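You operate a simulated robot arm through the tools that you are given. There is no shell and no other tool. Be economical: measure what you need, move in short steps, check, and stop when the job is done.

Carry out the task below with a simulated robot arm. There is one attempt and no reset: what you move stays moved.

Task
Pack the blue wash caddy (tray) on the trailer bed. At the end: the white line plug from the trailer bed is in the blue wash caddy; the black hand gauge is on the brown lunch box; the blue seam clip from the trailer bed is in the blue wash caddy; the grey dripper (marked "4 L") from the trailer bed is on the blue tin (marked "TREE TIES"); whatever was shut is shut again. Leave all else as you found it, and nothing knocked over.

The check looks at the end state, three seconds after you hand in, the way a careful person would. Anything else that was tipped, shoved, dropped, spilled or broken makes it a failure.

Robot
A 7-joint arm with a two-finger parallel gripper, fixed in place. Base frame: the origin is at the foot of the arm, x ahead of it, y to its left, z up; the work surface is at about z = 0. Readings come in m, rad, newtons and seconds.
With the tool pointing down near the work surface it reaches from about 0.22 to 0.58 m from the base axis. Its first joint turns from -1.152 to 1.152 rad. Payload 2.5 kg.
The TCP is the grasp point between the finger pads, 0.023 m short of the fingertips. In the tool frame z runs along the fingers and y along their closing line. Largest opening 0.094 m; finger width 0.038, thickness 0.01; the body of the gripper, 0.054 by 0.096 m, starts 0.039 m behind the TCP.
Orientation is told as [roll, pitch, yaw] about the base's x, y, z axes, in that order, counted from this pose: with the fingers straight down and closing along the base's y, the tool's x points along the base's -x, its y along +y and its z along -z.

Tools
- The arm moves only by the tool arm_command. Its argument "rows" is a list of rows, each a list of 6 numbers: the shift along the tool's x, y, z in m, then the turn, a rotation vector about the tool's x, y, z in rad. In form: [[tx, ty, tz, rx, ry, rz], ...]. A call has 1 to 20 rows; each row is the pose to reach, as a shift and turn from the pose commanded when the call began, along the tool's axes at that moment. "grip" is the gripper command, from -1 (fully open) to 1 (shut), values between in proportion, set as the call begins (left out, the last holds). Each row takes 0.2 s and may step no farther than 0.05 m and 0.15 rad from the row before; otherwise, or with a gripper value out of range, the whole call is refused. A pose out of reach is approached as far as the arm can. The call stops where the force on the tool passes 40 N (or 10 N more than at its start, if that is more) or the arm is blocked; 0.2 s more then pass. The fingers move at their own pace (about 0.108 m/s each) and stop on an object; they squeeze with about 41 N. The grip force told is the motor's: it shows also when the fingers shut on nothing. Time passes only in rows, and 0.2 s behind the last, so rows that repeat a pose let the fingers close. It gives the time, the measured TCP pose, the force on the tool (base axes), the opening and the grip force at its end, in the units of the frame above (readings bear some noise), with the torque about the TCP (base axes, N m) and any sound that the robot's microphone picked up, and new pictures: "show" is both (left out), scene, wrist or none.
- Cameras (640 x 400 px; columns grow to the right, rows downward): "scene" is fixed at [0.1278, -0.4127, 0.5517]; the picture's right is [0.77, -0.64, 0.00], its down [-0.34, -0.42, -0.84] and it looks along [0.54, 0.65, -0.54] (base axes); focal length 214 px, centre (320, 200). "wrist" rides on the gripper at [0.086, 0.016, -0.074] in the tool frame; the picture's right is [-0.18, 0.98, 0.00], its down [-0.58, -0.11, -0.81] and it looks along [-0.79, -0.15, 0.59] (tool axes); focal length 243 px, centre (320, 200). There is no depth. A picture from a camera that has moved, and an enlarged one, comes with that camera's place and axes in the base frame and with its lens.
- inspect(camera, box): a new picture of the part [left, top, right, bottom] of that camera's present view, enlarged. The clock stands still meanwhile.
- finish_job(): hands the job in; it is judged then, once.

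Work in short steps. Places have to be worked out from the pictures, the camera data and where the tool is seen: move nearer, look again, correct. Check each grasp and each placing, and mend what went wrong. You have 120 turns and 200 pictures in all, those below and enlarged ones among them. Open the gripper and draw the arm clear of the work before you hand the job in, unless the task says otherwise; then end with one line.

The tools are called after ">>>" as name(argument=value, ...) on one line, values as JSON. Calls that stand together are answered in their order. arm_command: Moves the arm, as the interface text tells. Its arguments: {"type":"object","properties":{"rows":{"type":"array","items":{"type":"array","items":{"type":"number"}}},"grip":{"type":"number"},"show":{"type":"string","enum":["both","scene","wrist","none"]}},"required":["rows"]} The other tools are called the same way: inspect (camera, box) takes an enlarged picture of a part of a camera's view; finish_job () hands the job in.

At the start:

```text
t: 0.0
position: [0.3397, 0.0128, 0.4262]
orientation: [0.0, 0.0, 0.0]
ft_force: [0.3, -0.3, 0.2]
moment: [0.03, -0.01, -0.01]
opening: 0.0941
finger_force: 0.0
```

scene: 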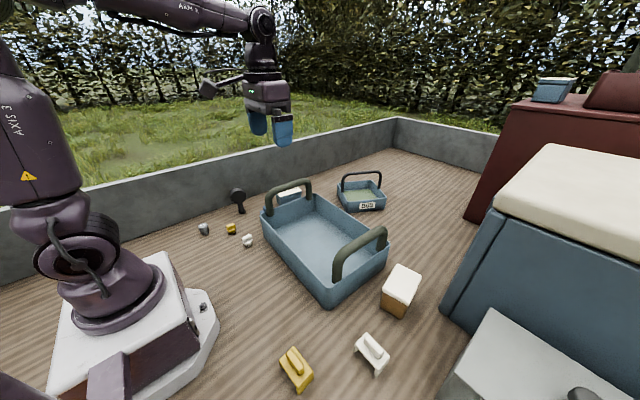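
wrist: 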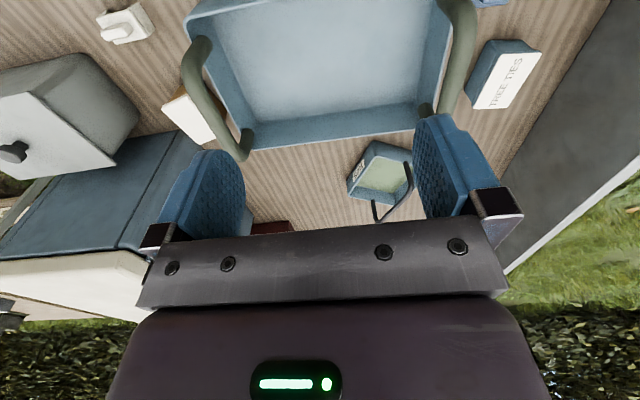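

I start by enlarging the scene to identify the objects.

>>> inspect(camera="scene", box=[180, 160, 300, 260])

>>> inspect(camera="scene", box=[250, 230, 440, 400])

>>> inspect(camera="scene", box=[240, 150, 420, 280])

>>> inspect(camera="scene", box=[440, 40, 640, 400])

>>> inspect(camera="wrist", box=[0, 0, 640, 260])

```text
4.00 times, centred on (240, 210) of scene
camera zoom: at [0.1278, -0.4127, 0.5517], right [0.77, -0.64, 0.0], down [-0.34, -0.42, -0.84], along [0.54, 0.65, -0.54], focal length 858 px, centre (640, 160)
```

zoom: 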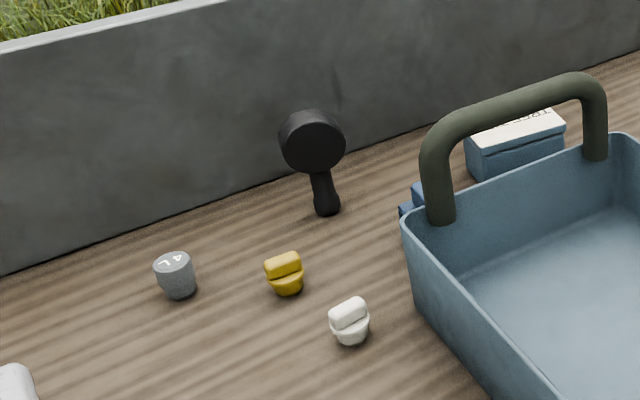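

```text
2.35 times, centred on (345, 315) of scene
camera zoom: at [0.1278, -0.4127, 0.5517], right [0.77, -0.64, 0.0], down [-0.34, -0.42, -0.84], along [0.54, 0.65, -0.54], focal length 505 px, centre (261, -71)
```

zoom: 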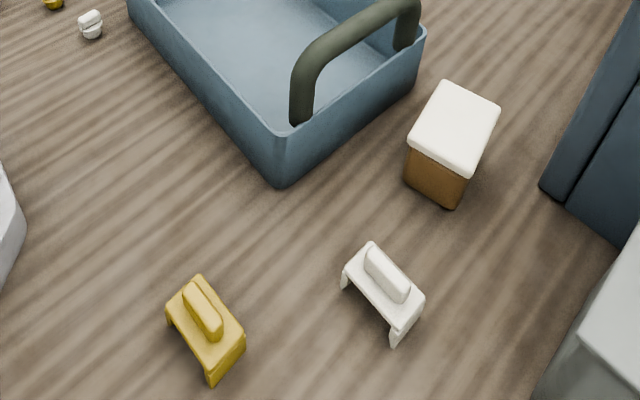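

```text
3.08 times, centred on (330, 215) of scene
camera zoom: at [0.1278, -0.4127, 0.5517], right [0.77, -0.64, 0.0], down [-0.34, -0.42, -0.84], along [0.54, 0.65, -0.54], focal length 660 px, centre (289, 154)
```

zoom: 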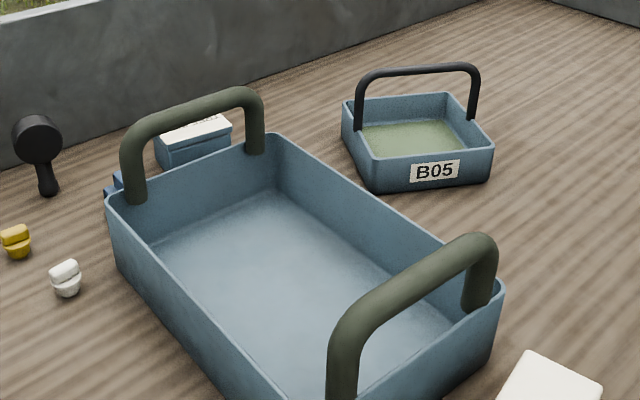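

```text
1.11 times, centred on (540, 220) of scene
camera zoom: at [0.1278, -0.4127, 0.5517], right [0.77, -0.64, 0.0], down [-0.34, -0.42, -0.84], along [0.54, 0.65, -0.54], focal length 238 px, centre (76, 178)
```

zoom: 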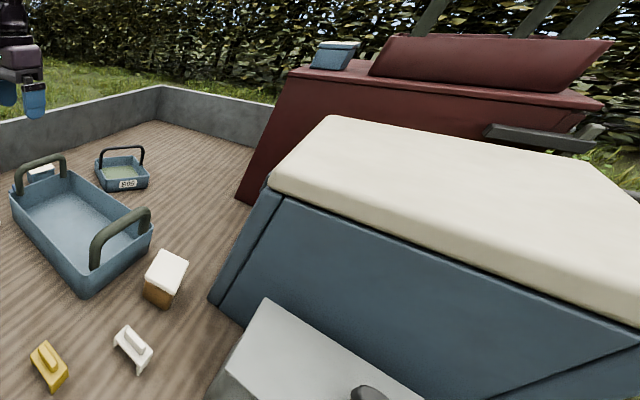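

```text
1.00 times, centred on (320, 130) of wrist (not enlarged: the box is as wide or as high as the picture)
camera zoom: at [0.2531, 0.0302, 0.501], right [0.18, 0.98, 0.0], down [0.58, -0.11, 0.81], along [0.79, -0.15, -0.59], focal length 243 px, centre (320, 270)
```

zoom: 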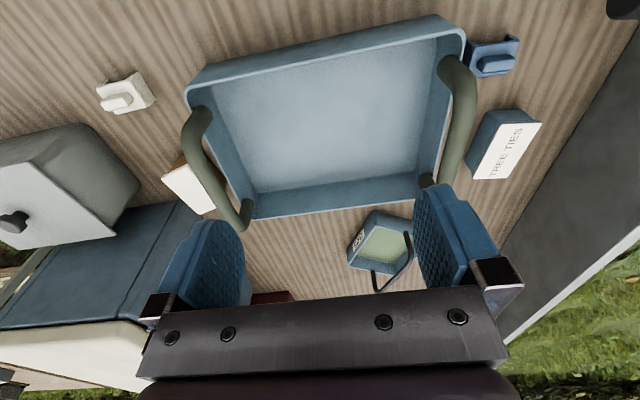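

White plug judged near [0.294, 0.191], blue clip near [0.407, 0.271], tin near [0.55, 0.33], lunch box near [0.515, -0.29], dripper near [0.19, 0.365]. I move above the white plug and look.

>>> arm_command(rows=[[0.008, 0.03, 0.038, 0, 0, 0], [0.016, 0.06, 0.07, 0, 0, 0], [0.024, 0.09, 0.1, 0, 0, 0], [0.032, 0.12, 0.13, 0, 0, 0], [0.04, 0.15, 0.16, 0, 0, 0], [0.046, 0.178, 0.19, 0, 0, 0], [0.046, 0.178, 0.226, 0, 0, 0]])

```text
t: 1.6
position: [0.2948, 0.1923, 0.2006]
orientation: [-0.002, 0.001, 0.001]
ft_force: [0.1, 0.0, -0.4]
moment: [-0.03, -0.02, -0.01]
opening: 0.0937
finger_force: 0.2
camera wrist: at [0.2088, 0.2096, 0.2754], right [0.18, 0.98, 0.0], down [0.58, -0.11, 0.81], along [0.79, -0.15, -0.59], focal length 243 px, centre (320, 200)
```

scene: 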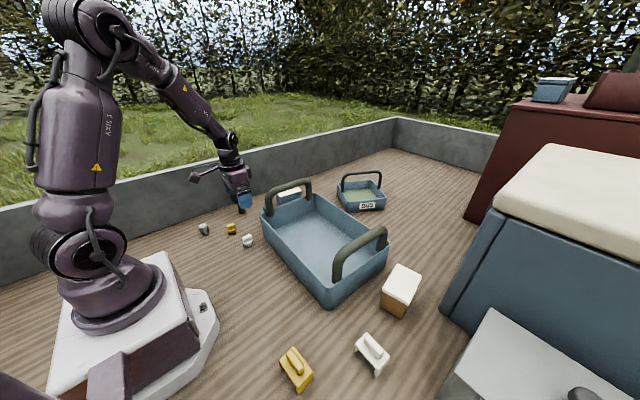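
wrist: 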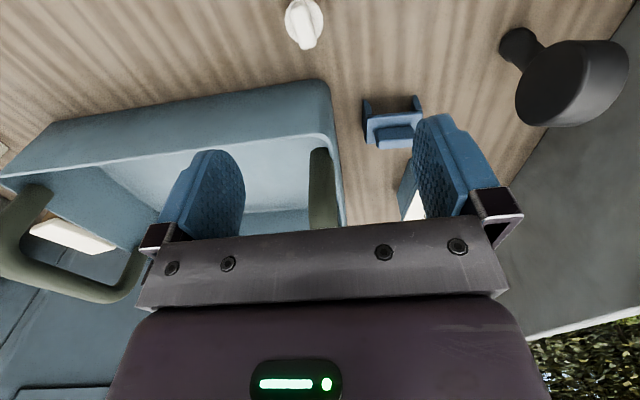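

The gauge's shape matters for grasping it; I enlarge the wrist view on it and on the plug and clip.

>>> inspect(camera="wrist", box=[440, 0, 640, 140])

>>> inspect(camera="wrist", box=[250, 0, 450, 220])

>>> inspect(camera="scene", box=[190, 170, 270, 260])

```text
2.86 times, centred on (540, 70) of wrist
camera zoom: at [0.2088, 0.2096, 0.2754], right [0.18, 0.98, 0.0], down [0.58, -0.11, 0.81], along [0.79, -0.15, -0.59], focal length 693 px, centre (-309, 571)
```

zoom: 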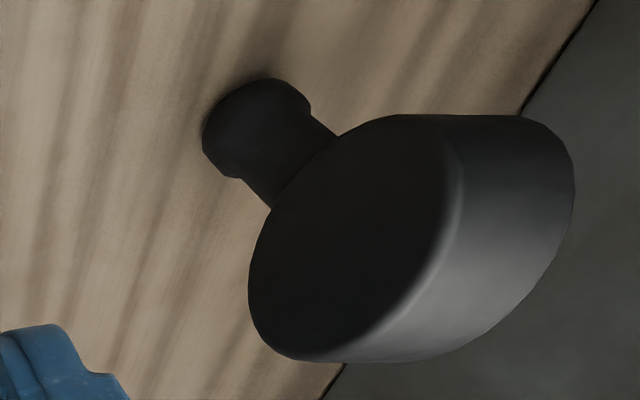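

```text
1.82 times, centred on (350, 110) of wrist
camera zoom: at [0.2088, 0.2096, 0.2754], right [0.18, 0.98, 0.0], down [0.58, -0.11, 0.81], along [0.79, -0.15, -0.59], focal length 441 px, centre (266, 364)
```

zoom: 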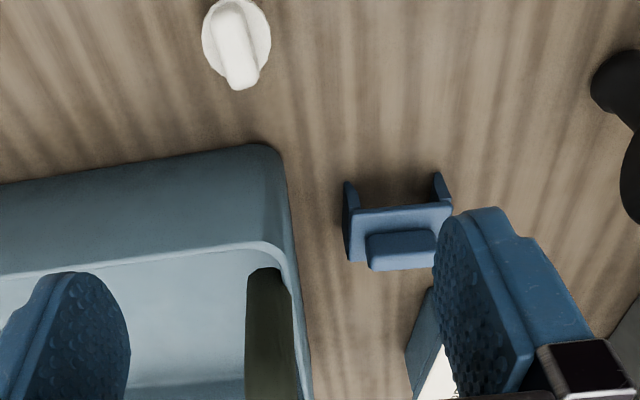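

```text
4.44 times, centred on (230, 215) of scene
camera zoom: at [0.1278, -0.4127, 0.5517], right [0.77, -0.64, 0.0], down [-0.34, -0.42, -0.84], along [0.54, 0.65, -0.54], focal length 953 px, centre (720, 133)
```

zoom: 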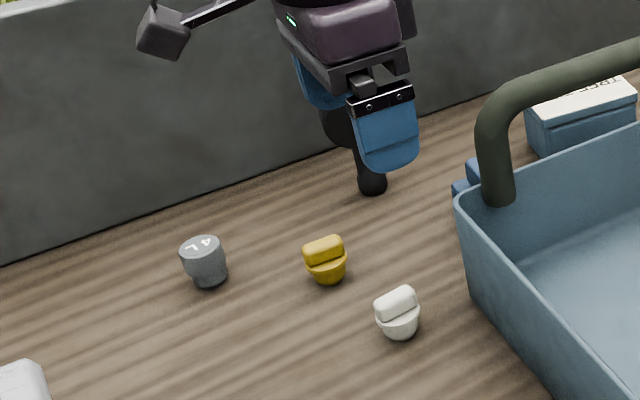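

The gauge stands upright on its handle near [0.351, 0.39], head centre about z 0.085. The white plug is near [0.288, 0.182] with its bar along x, so yaw 0 suits; I descend halfway and look.

>>> arm_command(rows=[[0.003, -0.005, 0.045, 0, 0, 0], [0.007, -0.01, 0.09, 0, 0, 0], [0.007, -0.01, 0.12, 0, 0, 0]], grip=0)

```text
t: 2.4
position: [0.2865, 0.1823, 0.0822]
orientation: [0.0, -0.003, 0.001]
ft_force: [0.2, 1.0, 1.1]
moment: [0.0, 0.03, 0.02]
opening: 0.0469
finger_force: 0.1
camera wrist: at [0.2002, 0.1984, 0.1558], right [0.18, 0.98, 0.0], down [0.58, -0.11, 0.81], along [0.79, -0.15, -0.59], focal length 243 px, centre (320, 200)
```

scene: 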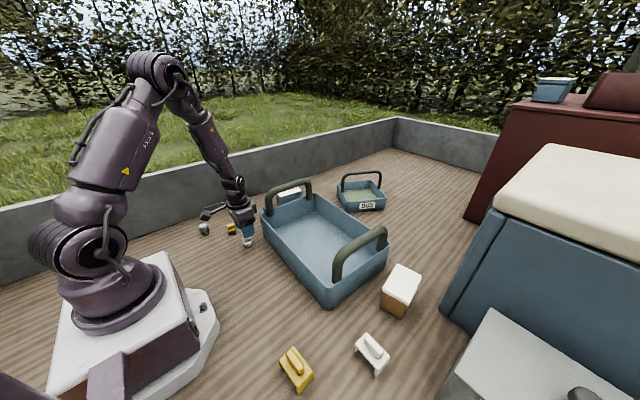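
wrist: 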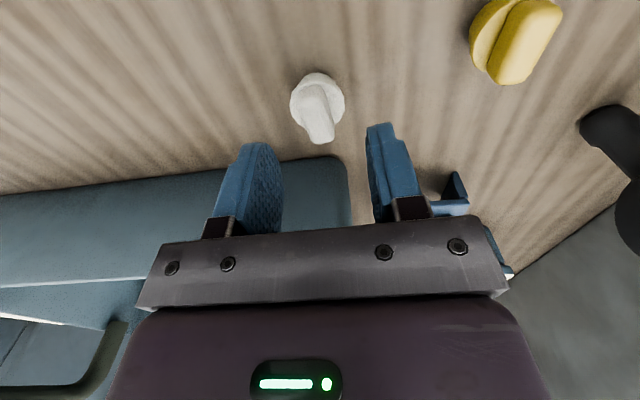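

The plug is centred at about [0.286, 0.181]; I descend to z≈0.028.

>>> arm_command(rows=[[0, 0, 0.03, 0, 0, 0], [0, 0, 0.054, 0, 0, 0], [0, 0, 0.054, 0, 0, 0]], grip=0, show="wrist")

>>> arm_command(rows=[[0, 0, 0, 0, 0, 0], [0, 0, 0, 0, 0, 0], [0, 0, 0, 0, 0, 0]], grip=1, show="wrist")

```text
t: 3.2
position: [0.2867, 0.1804, 0.0282]
orientation: [-0.001, 0.0, 0.0]
ft_force: [0.8, 0.0, -0.5]
moment: [-0.02, -0.02, -0.01]
opening: 0.0472
finger_force: 0.2
camera wrist: at [0.2, 0.1982, 0.1031], right [0.18, 0.98, 0.0], down [0.58, -0.11, 0.81], along [0.79, -0.15, -0.59], focal length 243 px, centre (320, 200)
```

wrist: 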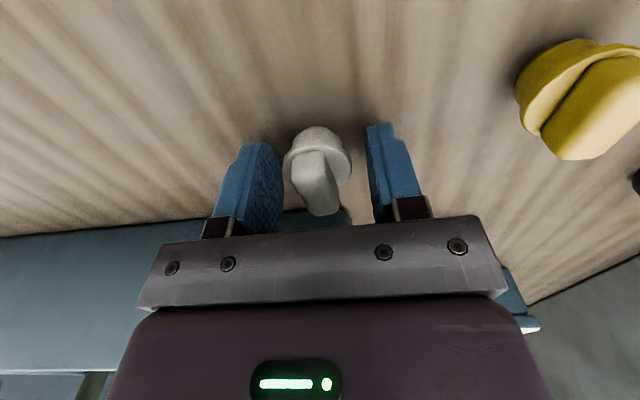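

```text
t: 4.0
position: [0.2865, 0.182, 0.0292]
orientation: [0.0, -0.001, -0.001]
ft_force: [-0.4, 0.9, -0.3]
moment: [0.02, 0.01, 0.03]
opening: 0.0299
finger_force: 40.0
camera wrist: at [0.2, 0.1981, 0.1035], right [0.18, 0.98, 0.0], down [0.58, -0.11, 0.81], along [0.79, -0.15, -0.59], focal length 243 px, centre (320, 200)
```

wrist: 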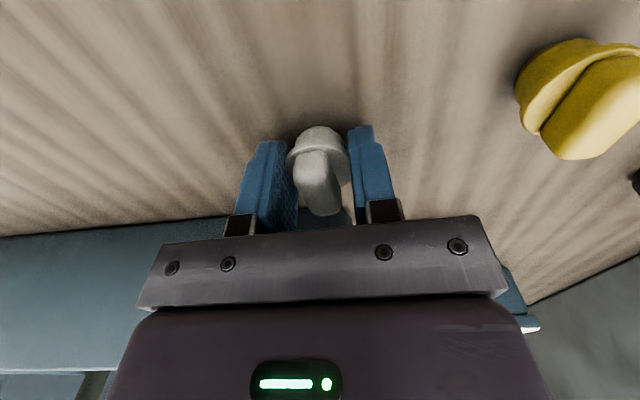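

Firm grip at 0.030. I lift and carry to above the tray at about [0.49, 0.06].

>>> arm_command(rows=[[0, 0, -0.045, 0, 0, 0], [0, 0, -0.09, 0, 0, 0], [0, 0, -0.135, 0, 0, 0], [0, 0, -0.18, 0, 0, 0], [-0.035, -0.022, -0.18, 0, 0, 0], [-0.07, -0.044, -0.18, 0, 0, 0], [-0.105, -0.066, -0.18, 0, 0, 0], [-0.14, -0.088, -0.18, 0, 0, 0], [-0.175, -0.11, -0.18, 0, 0, 0], [-0.205, -0.122, -0.18, 0, 0, 0], [-0.205, -0.122, -0.14, 0, 0, 0]])

```text
t: 6.4
position: [0.4915, 0.0579, 0.1654]
orientation: [0.0, 0.001, 0.0]
ft_force: [-0.3, -1.2, -0.5]
moment: [0.01, 0.02, 0.01]
opening: 0.0301
finger_force: 41.3
camera wrist: at [0.4054, 0.0754, 0.2404], right [0.18, 0.98, 0.0], down [0.58, -0.11, 0.81], along [0.79, -0.15, -0.59], focal length 243 px, centre (320, 200)
```

scene: 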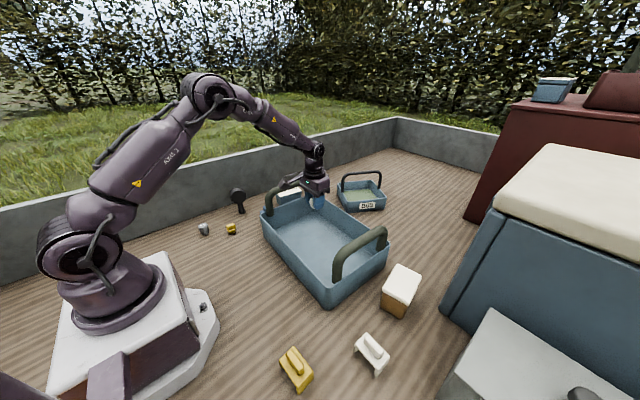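
wrist: 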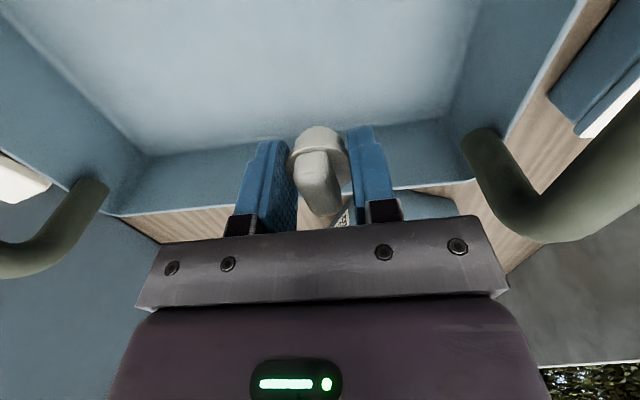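

Inside the tray outline with margin to both handles. I lower until near the tray floor.

>>> arm_command(rows=[[0, 0, 0.04, 0, 0, 0], [0, 0, 0.08, 0, 0, 0], [0, 0, 0.11, 0, 0, 0], [0, 0, 0.127, 0, 0, 0]])

```text
t: 7.4
position: [0.4901, 0.0585, 0.0395]
orientation: [0.001, -0.001, 0.0]
ft_force: [0.3, -0.4, -0.1]
moment: [0.01, 0.01, -0.02]
opening: 0.0301
finger_force: 40.7
camera wrist: at [0.4036, 0.0753, 0.1139], right [0.18, 0.98, 0.0], down [0.58, -0.11, 0.81], along [0.79, -0.15, -0.59], focal length 243 px, centre (320, 200)
```

scene: 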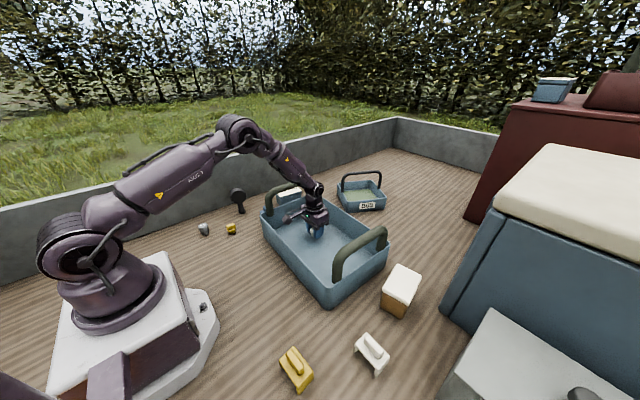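
wrist: 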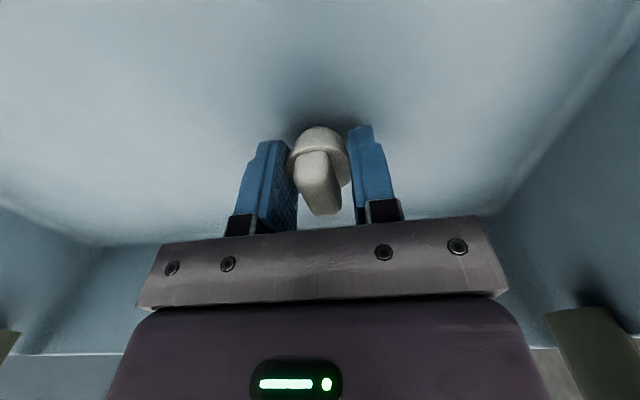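

Nearly down; I lower another 6 mm (the call stops on contact), then open slightly wide and lift.

>>> arm_command(rows=[[0, 0, 0.006, 0, 0, 0]], show="none")

>>> arm_command(rows=[[0, 0, 0, 0, 0, 0], [0, 0, 0, 0, 0, 0], [0, 0, -0.04, 0, 0, 0], [0, 0, -0.09, 0, 0, 0], [0, 0, -0.14, 0, 0, 0]], grip=0)

```text
t: 7.8
position: [0.491, 0.0587, 0.0349]
orientation: [-0.001, 0.0, -0.001]
ft_force: [-4.2, -1.4, 9.6]
moment: [-0.04, 0.11, 0.03]
opening: 0.03
finger_force: 41.5
```

```text
t: 9.0
position: [0.4909, 0.0589, 0.1738]
orientation: [0.0, 0.0, -0.001]
ft_force: [0.4, 0.7, 0.7]
moment: [0.02, 0.03, 0.01]
opening: 0.0472
finger_force: 0.1
camera wrist: at [0.4044, 0.0754, 0.2486], right [0.18, 0.98, 0.0], down [0.58, -0.11, 0.81], along [0.79, -0.15, -0.59], focal length 243 px, centre (320, 200)
```

scene: 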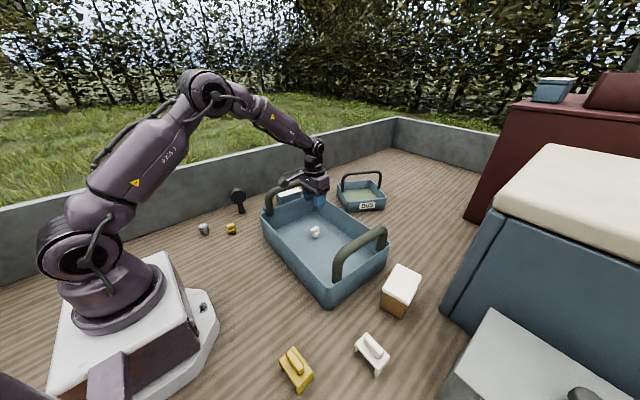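
wrist: 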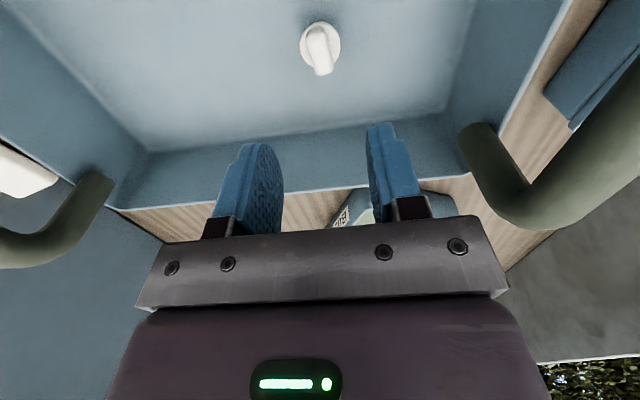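

Plug stands in the tray. Next I raise and move above the blue clip for a look.

>>> arm_command(rows=[[0, 0, -0.045, 0, 0, 0], [0.02, 0.042, -0.045, 0, 0, 0], [0.04, 0.084, -0.045, 0, 0, 0], [0.06, 0.126, -0.045, 0, 0, 0], [0.08, 0.168, -0.045, 0, 0, 0], [0.1, 0.21, -0.045, 0, 0, 0]])

```text
t: 10.4
position: [0.3903, 0.2712, 0.2197]
orientation: [0.001, 0.0, -0.002]
ft_force: [1.2, -0.2, -0.4]
moment: [0.0, 0.01, -0.01]
opening: 0.0469
finger_force: 0.0
camera wrist: at [0.3036, 0.2884, 0.2938], right [0.19, 0.98, 0.0], down [0.58, -0.11, 0.81], along [0.79, -0.15, -0.59], focal length 243 px, centre (320, 200)
```

scene: 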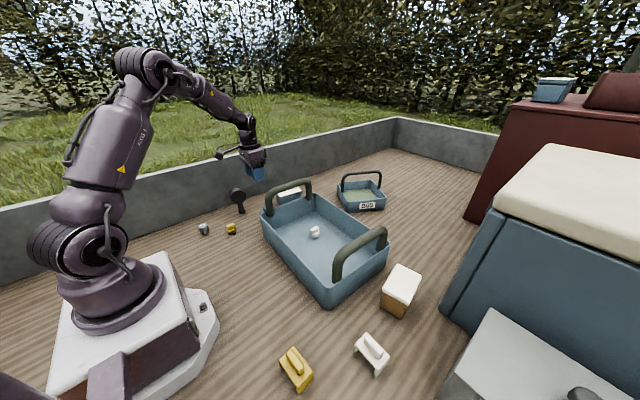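
wrist: 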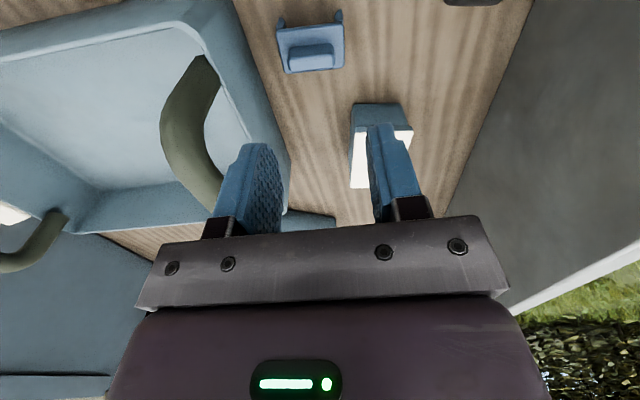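

The blue clip is at about [0.412, 0.258], knob along y. The gauge will crowd the wrist camera there, so I take the gauge first: move above it to see its orientation.

>>> arm_command(rows=[[0.02, 0.03, -0.02, 0, 0, 0], [0.04, 0.06, -0.04, 0, 0, 0], [0.05, 0.1, -0.04, 0, 0, 0]], grip=-1)

```text
t: 11.2
position: [0.341, 0.368, 0.2597]
orientation: [0.0, -0.002, -0.002]
ft_force: [-0.4, 0.6, -0.7]
moment: [0.0, 0.02, -0.04]
opening: 0.094
finger_force: 0.1
camera wrist: at [0.2545, 0.3858, 0.334], right [0.19, 0.98, 0.0], down [0.58, -0.11, 0.81], along [0.79, -0.15, -0.59], focal length 243 px, centre (320, 200)
```

scene: 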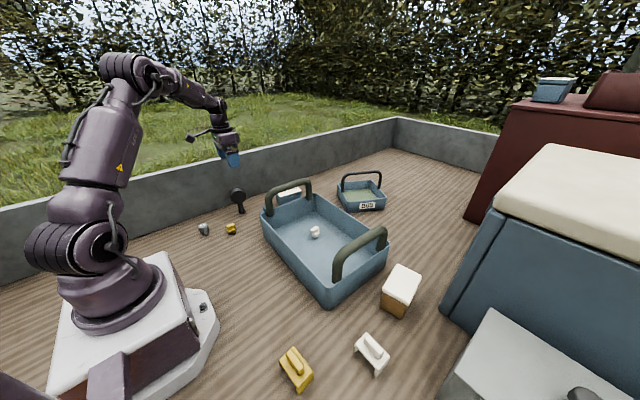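
wrist: 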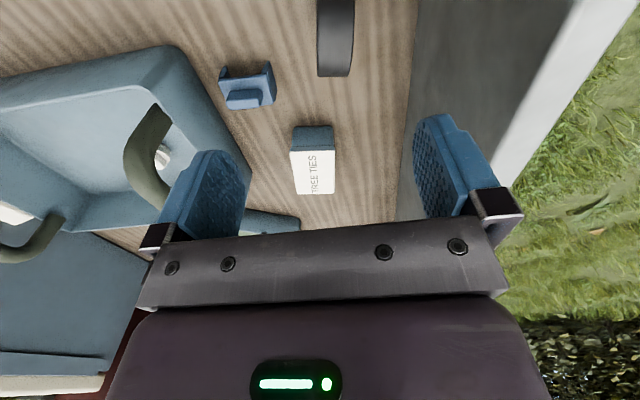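

>>> inspect(camera="wrist", box=[180, 0, 500, 40])

>>> inspect(camera="wrist", box=[0, 0, 640, 40])

```text
2.00 times, centred on (340, 20) of wrist
camera zoom: at [0.2545, 0.3858, 0.334], right [0.19, 0.98, 0.0], down [0.58, -0.11, 0.81], along [0.79, -0.15, -0.59], focal length 485 px, centre (280, 560)
```

zoom: 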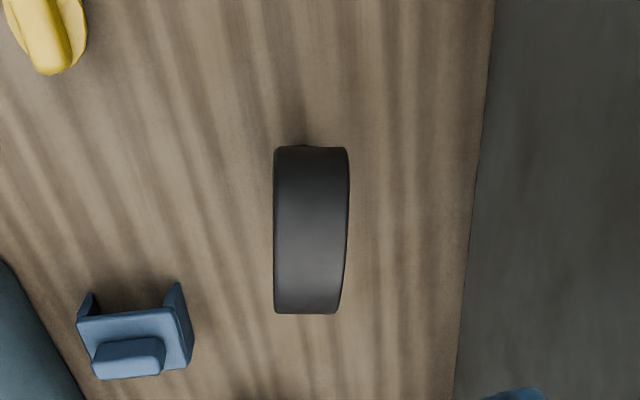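

```text
1.00 times, centred on (320, 20) of wrist (not enlarged: the box is as wide or as high as the picture)
camera zoom: at [0.2545, 0.3858, 0.334], right [0.19, 0.98, 0.0], down [0.58, -0.11, 0.81], along [0.79, -0.15, -0.59], focal length 243 px, centre (320, 380)
```

zoom: 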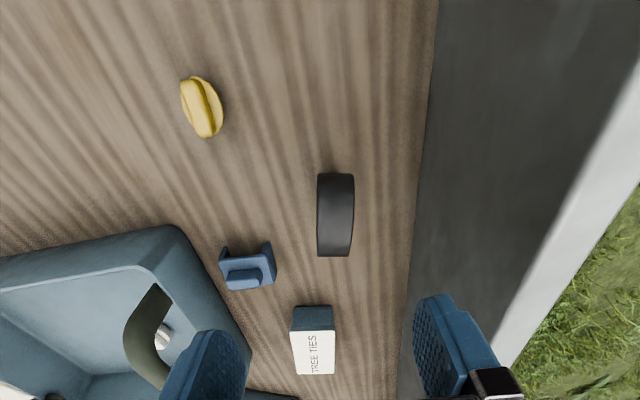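

Gauge disc is centred at about [0.347, 0.382], 0.03 thick, with its axis near y turned by about -0.17. I align above it with opening ~0.066.

>>> arm_command(rows=[[-0.003, 0.007, 0.03, 0, 0, 0.085], [-0.006, 0.013, 0.06, 0, 0, 0.17], [-0.006, 0.013, 0.09, 0, 0, 0.17]], grip=-0.4)

>>> inspect(camera="wrist", box=[160, 0, 480, 200])

```text
t: 12.0
position: [0.3464, 0.3829, 0.1681]
orientation: [0.001, 0.0, -0.17]
ft_force: [0.5, 0.0, -0.6]
moment: [0.01, 0.02, -0.02]
opening: 0.0659
finger_force: 0.1
camera wrist: at [0.2648, 0.4139, 0.2433], right [0.35, 0.94, 0.0], down [0.55, -0.21, 0.81], along [0.76, -0.28, -0.59], focal length 243 px, centre (320, 200)
```

scene: 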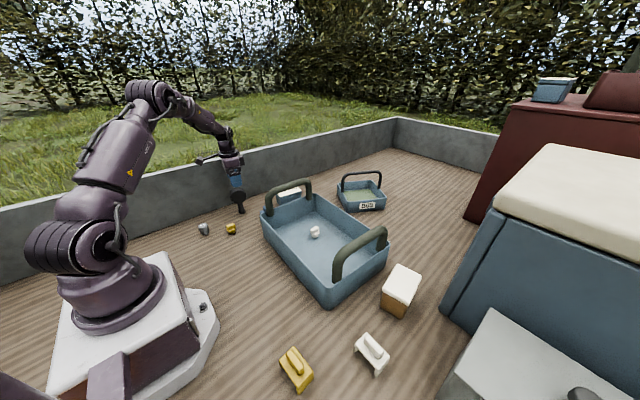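
wrist: 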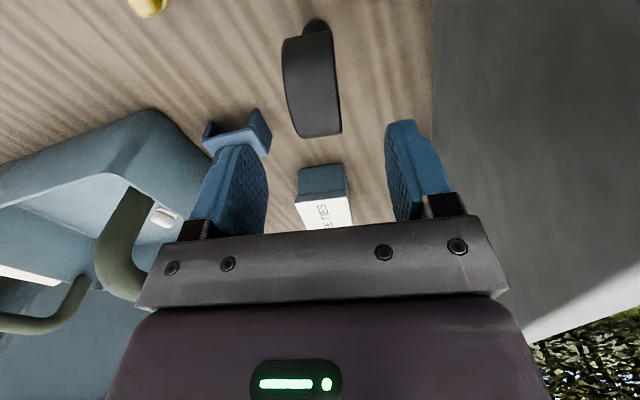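

```text
2.00 times, centred on (320, 100) of wrist
camera zoom: at [0.2648, 0.4139, 0.2433], right [0.35, 0.94, 0.0], down [0.55, -0.21, 0.81], along [0.76, -0.28, -0.59], focal length 485 px, centre (320, 400)
```

zoom: 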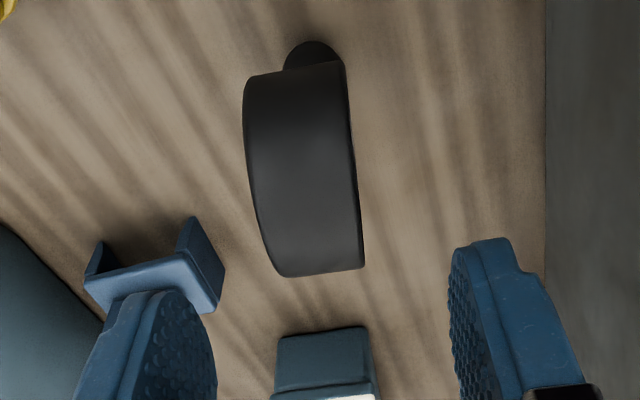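

Refined: centre [0.349, 0.381], yaw about -0.22. I correct slightly and descend to z≈0.094.

>>> arm_command(rows=[[-0.003, -0.0015, 0.02, 0, 0, 0.05], [-0.003, -0.0015, 0.045, 0, 0, 0.05], [-0.003, -0.0015, 0.074, 0, 0, 0.05]])

>>> inspect(camera="scene", box=[190, 140, 290, 230])

```text
t: 12.8
position: [0.3509, 0.3809, 0.0966]
orientation: [0.001, 0.001, -0.221]
ft_force: [0.3, 0.0, -1.2]
moment: [0.0, 0.02, -0.03]
opening: 0.0658
finger_force: 0.1
camera wrist: at [0.2698, 0.4162, 0.1704], right [0.39, 0.92, 0.0], down [0.54, -0.23, 0.81], along [0.74, -0.32, -0.59], focal length 243 px, centre (320, 200)
```

scene: 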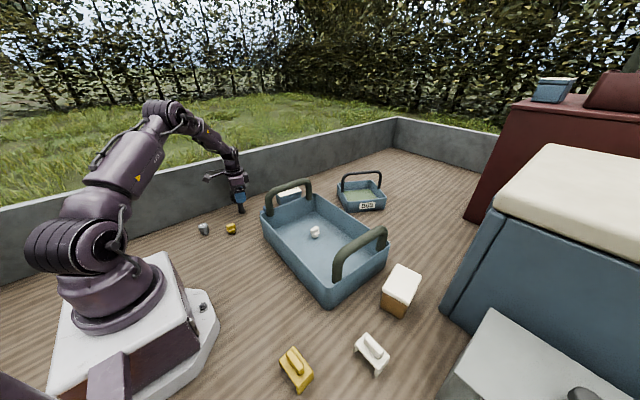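
wrist: 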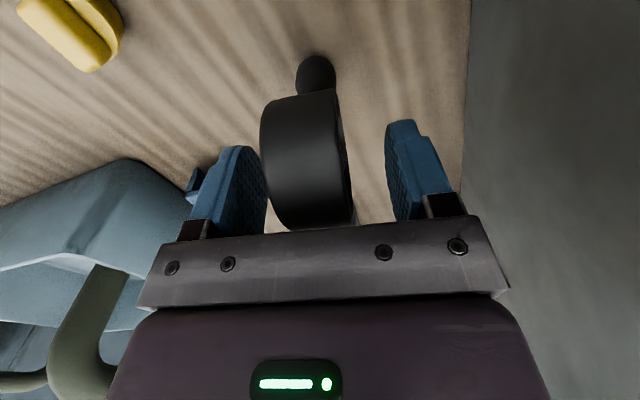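

```text
4.44 times, centred on (240, 185) of scene
camera zoom: at [0.1278, -0.4127, 0.5517], right [0.77, -0.64, 0.0], down [-0.34, -0.42, -0.84], along [0.54, 0.65, -0.54], focal length 953 px, centre (676, 267)
```

zoom: 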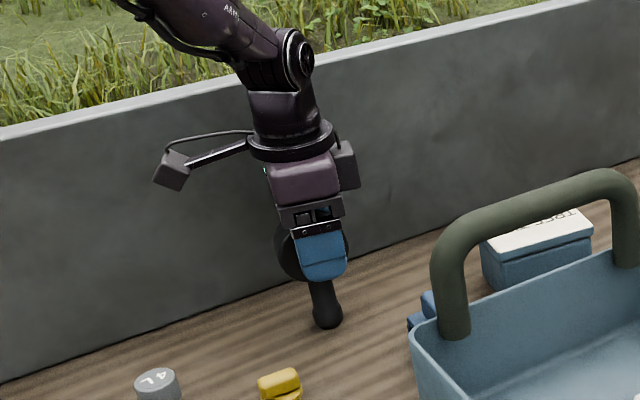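

The disc sits about 5 mm toward tool -y and is a bit further rotated; I correct and close.

>>> arm_command(rows=[[0, -0.005, 0.003, 0, 0, 0.07], [0, -0.005, 0.003, 0, 0, 0.07]], show="wrist")

```text
t: 13.4
position: [0.3488, 0.375, 0.0919]
orientation: [0.001, -0.001, -0.291]
ft_force: [-0.7, -0.3, 0.2]
moment: [-0.01, -0.01, 0.02]
opening: 0.0658
finger_force: 0.0
camera wrist: at [0.2711, 0.4167, 0.1672], right [0.46, 0.89, 0.0], down [0.53, -0.27, 0.81], along [0.72, -0.37, -0.59], focal length 243 px, centre (320, 200)
```

wrist: 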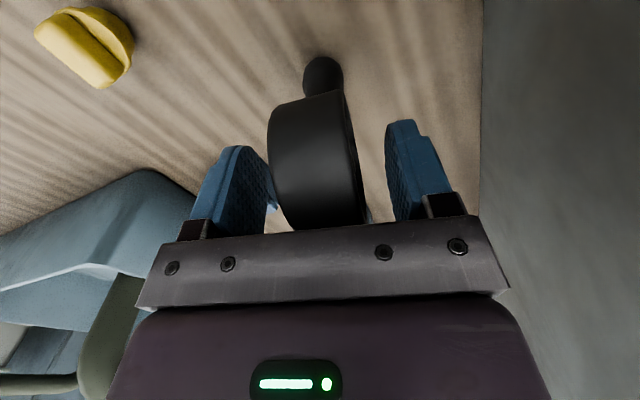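

Well centred now; I close.

>>> arm_command(rows=[[0, 0, 0, 0, 0, 0], [0, 0, 0, 0, 0, 0], [0, 0, 0, 0, 0, 0]], grip=1)

>>> inspect(camera="scene", box=[190, 140, 290, 230])

```text
t: 14.2
position: [0.3487, 0.3767, 0.0932]
orientation: [0.002, 0.0, -0.29]
ft_force: [0.2, -1.0, 2.5]
moment: [-0.03, 0.02, 0.0]
opening: 0.0296
finger_force: 40.3
camera wrist: at [0.2712, 0.4167, 0.1675], right [0.46, 0.89, 0.0], down [0.53, -0.27, 0.81], along [0.72, -0.37, -0.59], focal length 243 px, centre (320, 200)
```

scene: 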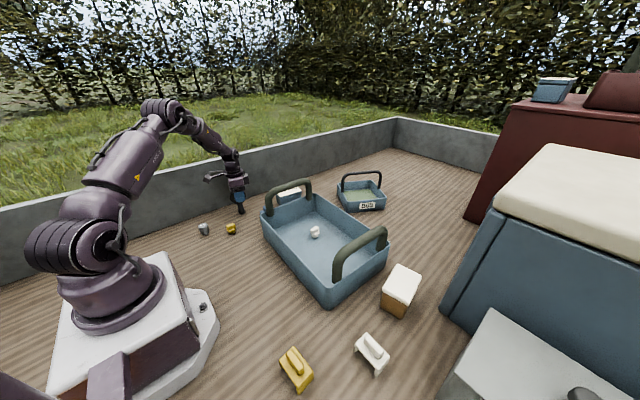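
wrist: 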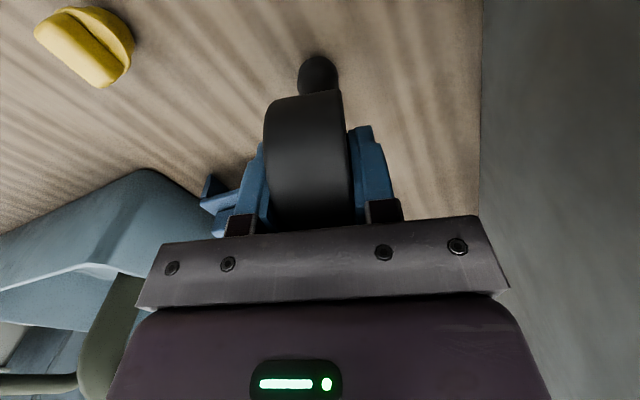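

```text
4.44 times, centred on (240, 185) of scene
camera zoom: at [0.1278, -0.4127, 0.5517], right [0.77, -0.64, 0.0], down [-0.34, -0.42, -0.84], along [0.54, 0.65, -0.54], focal length 953 px, centre (676, 267)
```

zoom: 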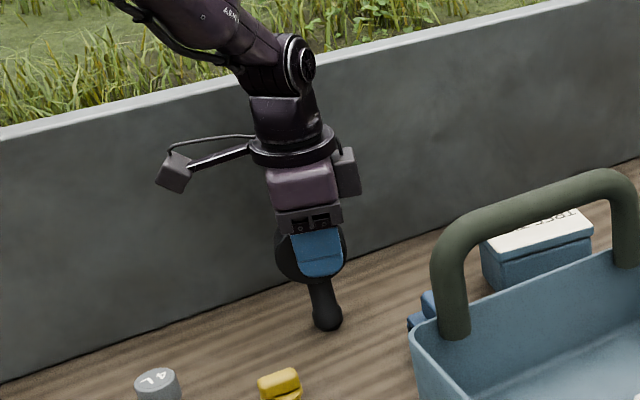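

Gauge held (handle bottom 0.093 below TCP). I lift to z≈0.30 and carry it over toward the lunch box.

>>> arm_command(rows=[[0, 0, -0.03, 0, 0, 0], [0, 0, -0.075, 0, 0, 0], [0, 0, -0.12, 0, 0, 0], [0, 0, -0.165, 0, 0, 0], [0, 0, -0.207, 0, 0, 0], [-0.0203, -0.0435, -0.207, 0, 0, 0], [-0.0406, -0.087, -0.207, 0, 0, 0], [-0.0609, -0.1305, -0.207, 0, 0, 0], [-0.0812, -0.174, -0.207, 0, 0, 0], [-0.1015, -0.2175, -0.207, 0, 0, 0], [-0.1218, -0.261, -0.207, 0, 0, 0], [-0.1421, -0.3045, -0.207, 0, 0, 0], [-0.1624, -0.348, -0.207, 0, 0, 0], [-0.1827, -0.3915, -0.207, 0, 0, 0], [-0.203, -0.435, -0.207, 0, 0, 0], [-0.2233, -0.4785, -0.207, 0, 0, 0], [-0.2436, -0.522, -0.207, 0, 0, 0], [-0.264, -0.565, -0.207, 0, 0, 0]])

>>> inspect(camera="wrist", box=[0, 0, 640, 40])

>>> inspect(camera="scene", box=[320, 140, 480, 330])

```text
t: 18.0
position: [0.4431, -0.2437, 0.3006]
orientation: [-0.002, 0.0, -0.291]
ft_force: [0.3, -1.4, -1.1]
moment: [0.02, -0.01, -0.02]
opening: 0.0299
finger_force: 40.6
camera wrist: at [0.3656, -0.2026, 0.3748], right [0.46, 0.89, 0.0], down [0.53, -0.27, 0.81], along [0.72, -0.37, -0.59], focal length 243 px, centre (320, 200)
```

scene: 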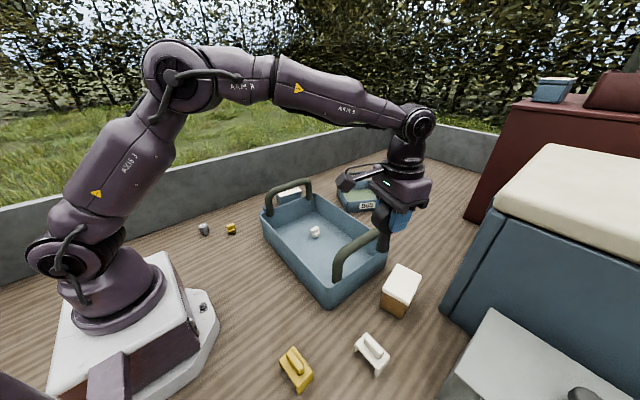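
wrist: 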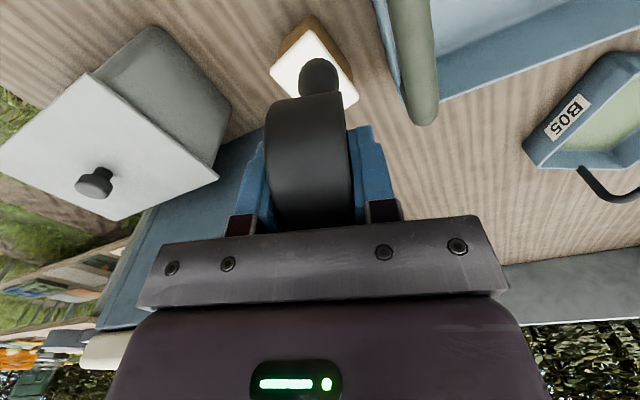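

```text
1.00 times, centred on (320, 20) of wrist (not enlarged: the box is as wide or as high as the picture)
camera zoom: at [0.3656, -0.2026, 0.3748], right [0.46, 0.89, 0.0], down [0.53, -0.27, 0.81], along [0.72, -0.37, -0.59], focal length 243 px, centre (320, 380)
```

zoom: 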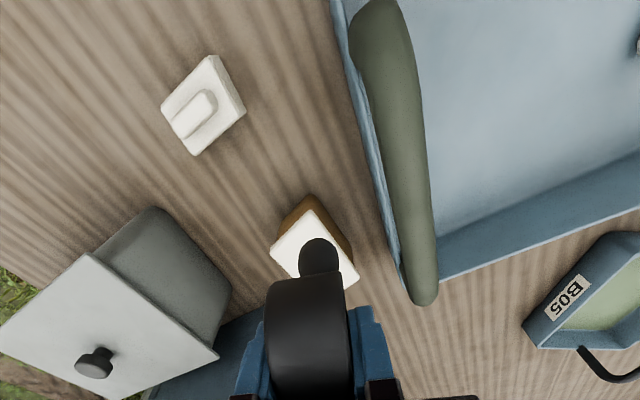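

```text
2.11 times, centred on (400, 235) of scene
camera zoom: at [0.1278, -0.4127, 0.5517], right [0.77, -0.64, 0.0], down [-0.34, -0.42, -0.84], along [0.54, 0.65, -0.54], focal length 452 px, centre (152, 126)
```

zoom: 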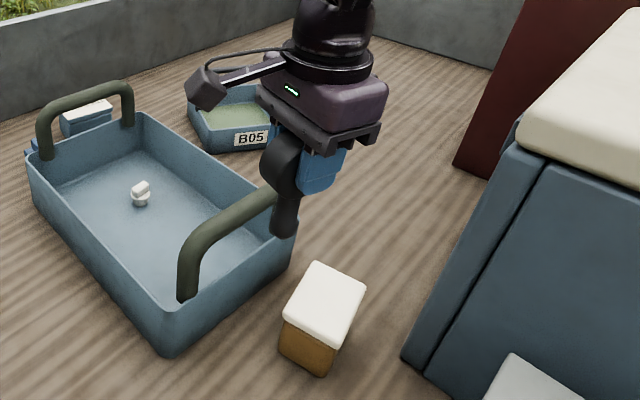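

Lunch box lid: z≈0.07, centred near [0.516, -0.279], about 0.11 x 0.06. The handle bottom is about 1 cm toward the base from the TCP, so I aim the TCP for [0.515, -0.284] and stay high first.

>>> arm_command(rows=[[-0.03, -0.007, 0.015, 0, 0, 0], [-0.06, -0.013, 0.03, 0, 0, 0], [-0.0804, -0.0177, 0.06, 0, 0, 0], [-0.0804, -0.0177, 0.09, 0, 0, 0]])

>>> inspect(camera="wrist", box=[160, 0, 480, 150])

>>> inspect(camera="scene", box=[340, 160, 480, 330])

```text
t: 19.0
position: [0.5149, -0.2807, 0.2092]
orientation: [0.001, 0.0, -0.29]
ft_force: [-0.3, 0.4, -1.2]
moment: [0.01, -0.02, -0.04]
opening: 0.0295
finger_force: 41.1
camera wrist: at [0.4368, -0.2405, 0.2829], right [0.46, 0.89, 0.0], down [0.53, -0.27, 0.81], along [0.72, -0.37, -0.59], focal length 243 px, centre (320, 200)
```

scene: 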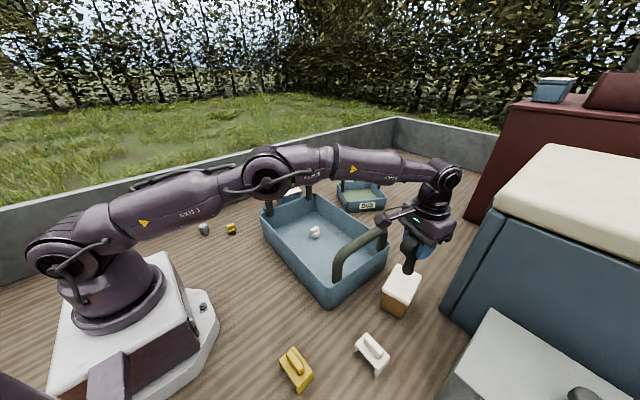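
wrist: 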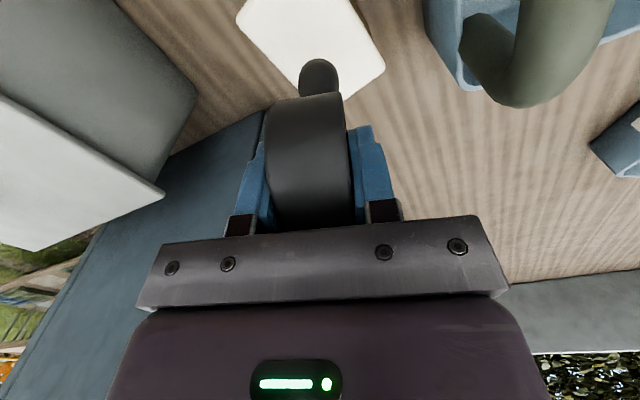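

```text
2.00 times, centred on (320, 75) of wrist
camera zoom: at [0.4368, -0.2405, 0.2829], right [0.46, 0.89, 0.0], down [0.53, -0.27, 0.81], along [0.72, -0.37, -0.59], focal length 485 px, centre (320, 450)
```

zoom: 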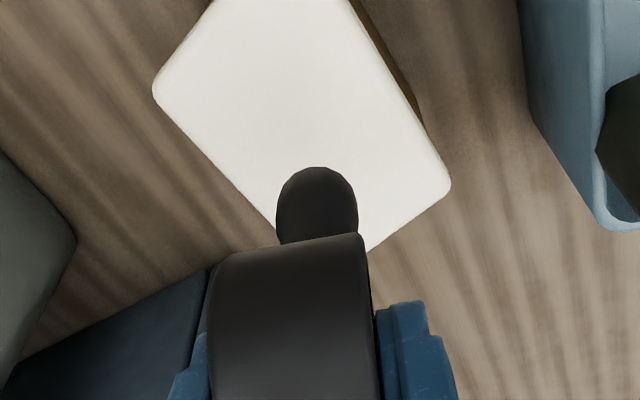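

```text
2.35 times, centred on (410, 245) of scene
camera zoom: at [0.1278, -0.4127, 0.5516], right [0.77, -0.64, 0.0], down [-0.34, -0.42, -0.84], along [0.54, 0.65, -0.54], focal length 505 px, centre (108, 94)
```

zoom: 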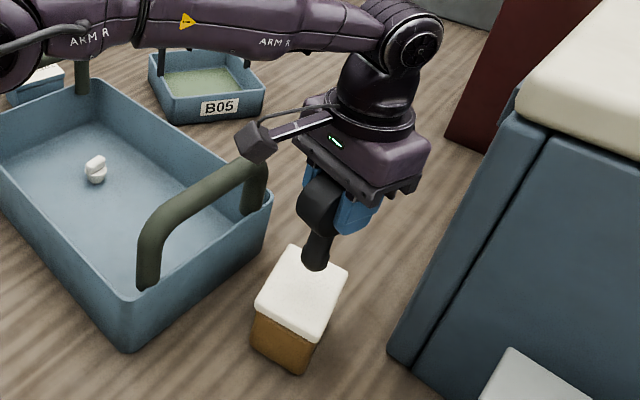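

Handle bottom projects to roughly [0.508, -0.28], near the lid centre. I lower most of the way, then check.

>>> arm_command(rows=[[0, 0, 0.015, 0, 0, 0], [0, 0, 0.03, 0, 0, 0], [0, 0, 0.03, 0, 0, 0]])

>>> inspect(camera="scene", box=[360, 210, 450, 330])

>>> inspect(camera="wrist", box=[160, 0, 480, 100])

```text
t: 19.8
position: [0.513, -0.2824, 0.1785]
orientation: [0.0, -0.002, -0.29]
ft_force: [-1.8, 0.8, 5.4]
moment: [0.14, 0.31, 0.0]
opening: 0.0297
finger_force: 40.7
camera wrist: at [0.4352, -0.2407, 0.2533], right [0.46, 0.89, 0.0], down [0.53, -0.27, 0.81], along [0.72, -0.37, -0.59], focal length 243 px, centre (320, 200)
```

scene: 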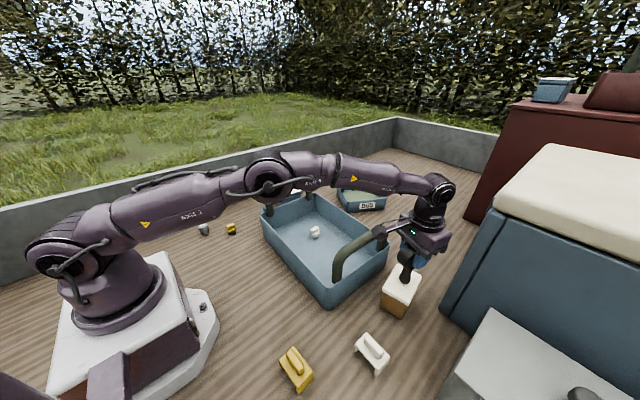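
wrist: 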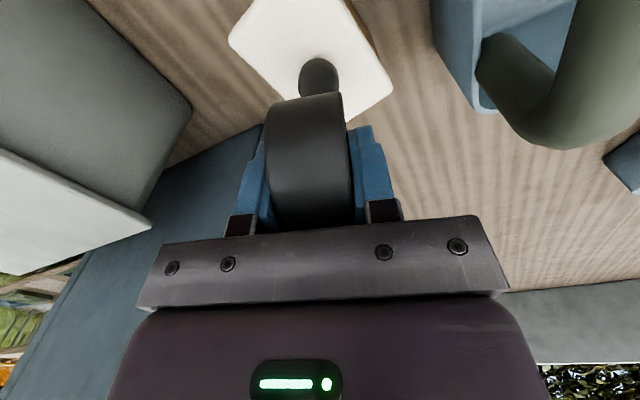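

```text
3.33 times, centred on (405, 270) of scene
camera zoom: at [0.1278, -0.4127, 0.5517], right [0.77, -0.64, 0.0], down [-0.34, -0.42, -0.84], along [0.54, 0.65, -0.54], focal length 715 px, centre (37, -33)
```

zoom: 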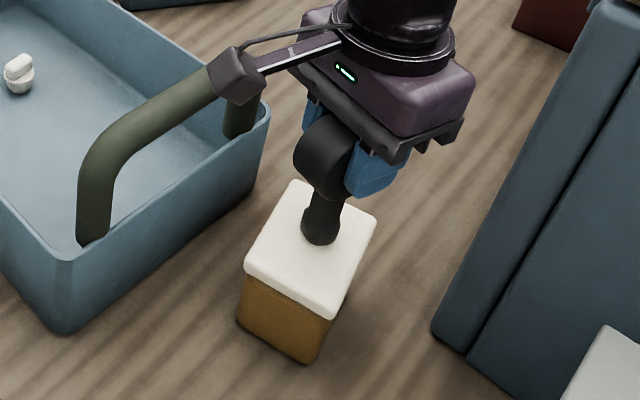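

```text
2.00 times, centred on (320, 50) of wrist
camera zoom: at [0.4352, -0.2407, 0.2533], right [0.46, 0.89, 0.0], down [0.53, -0.27, 0.81], along [0.72, -0.37, -0.59], focal length 485 px, centre (320, 500)
```

zoom: 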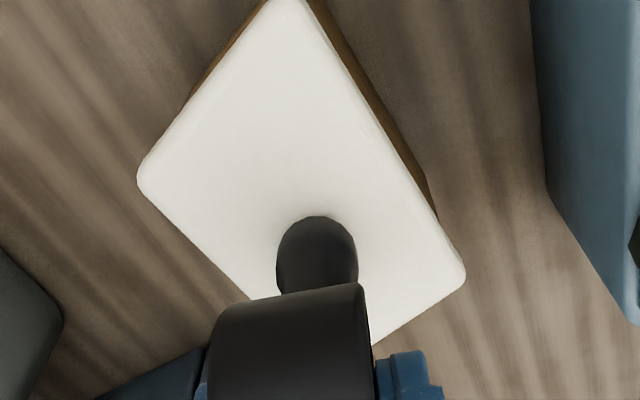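

Contact (≈5 N) with the handle near the lid's middle. I open the fingers and wait.

>>> arm_command(rows=[[0, 0, 0, 0, 0, 0], [0, 0, 0, 0, 0, 0]], grip=-0.3, show="wrist")

>>> inspect(camera="scene", box=[360, 210, 450, 330])

```text
t: 20.4
position: [0.5134, -0.2818, 0.1781]
orientation: [0.001, 0.0, -0.29]
ft_force: [-0.2, -0.3, 0.6]
moment: [0.01, 0.0, 0.01]
opening: 0.0609
finger_force: 0.1
camera wrist: at [0.4351, -0.2406, 0.2527], right [0.46, 0.89, 0.0], down [0.53, -0.27, 0.81], along [0.72, -0.37, -0.59], focal length 243 px, centre (320, 200)
```

wrist: 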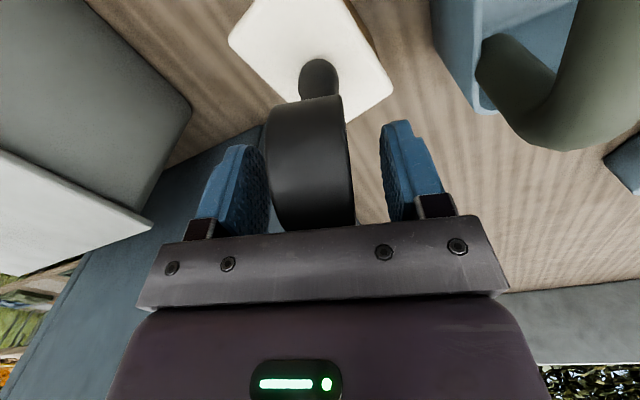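

```text
3.33 times, centred on (405, 270) of scene
camera zoom: at [0.1278, -0.4127, 0.5517], right [0.77, -0.64, 0.0], down [-0.34, -0.42, -0.84], along [0.54, 0.65, -0.54], focal length 715 px, centre (37, -33)
```

zoom: 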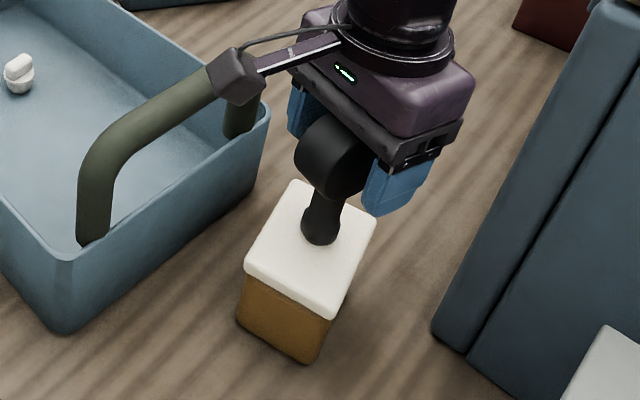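

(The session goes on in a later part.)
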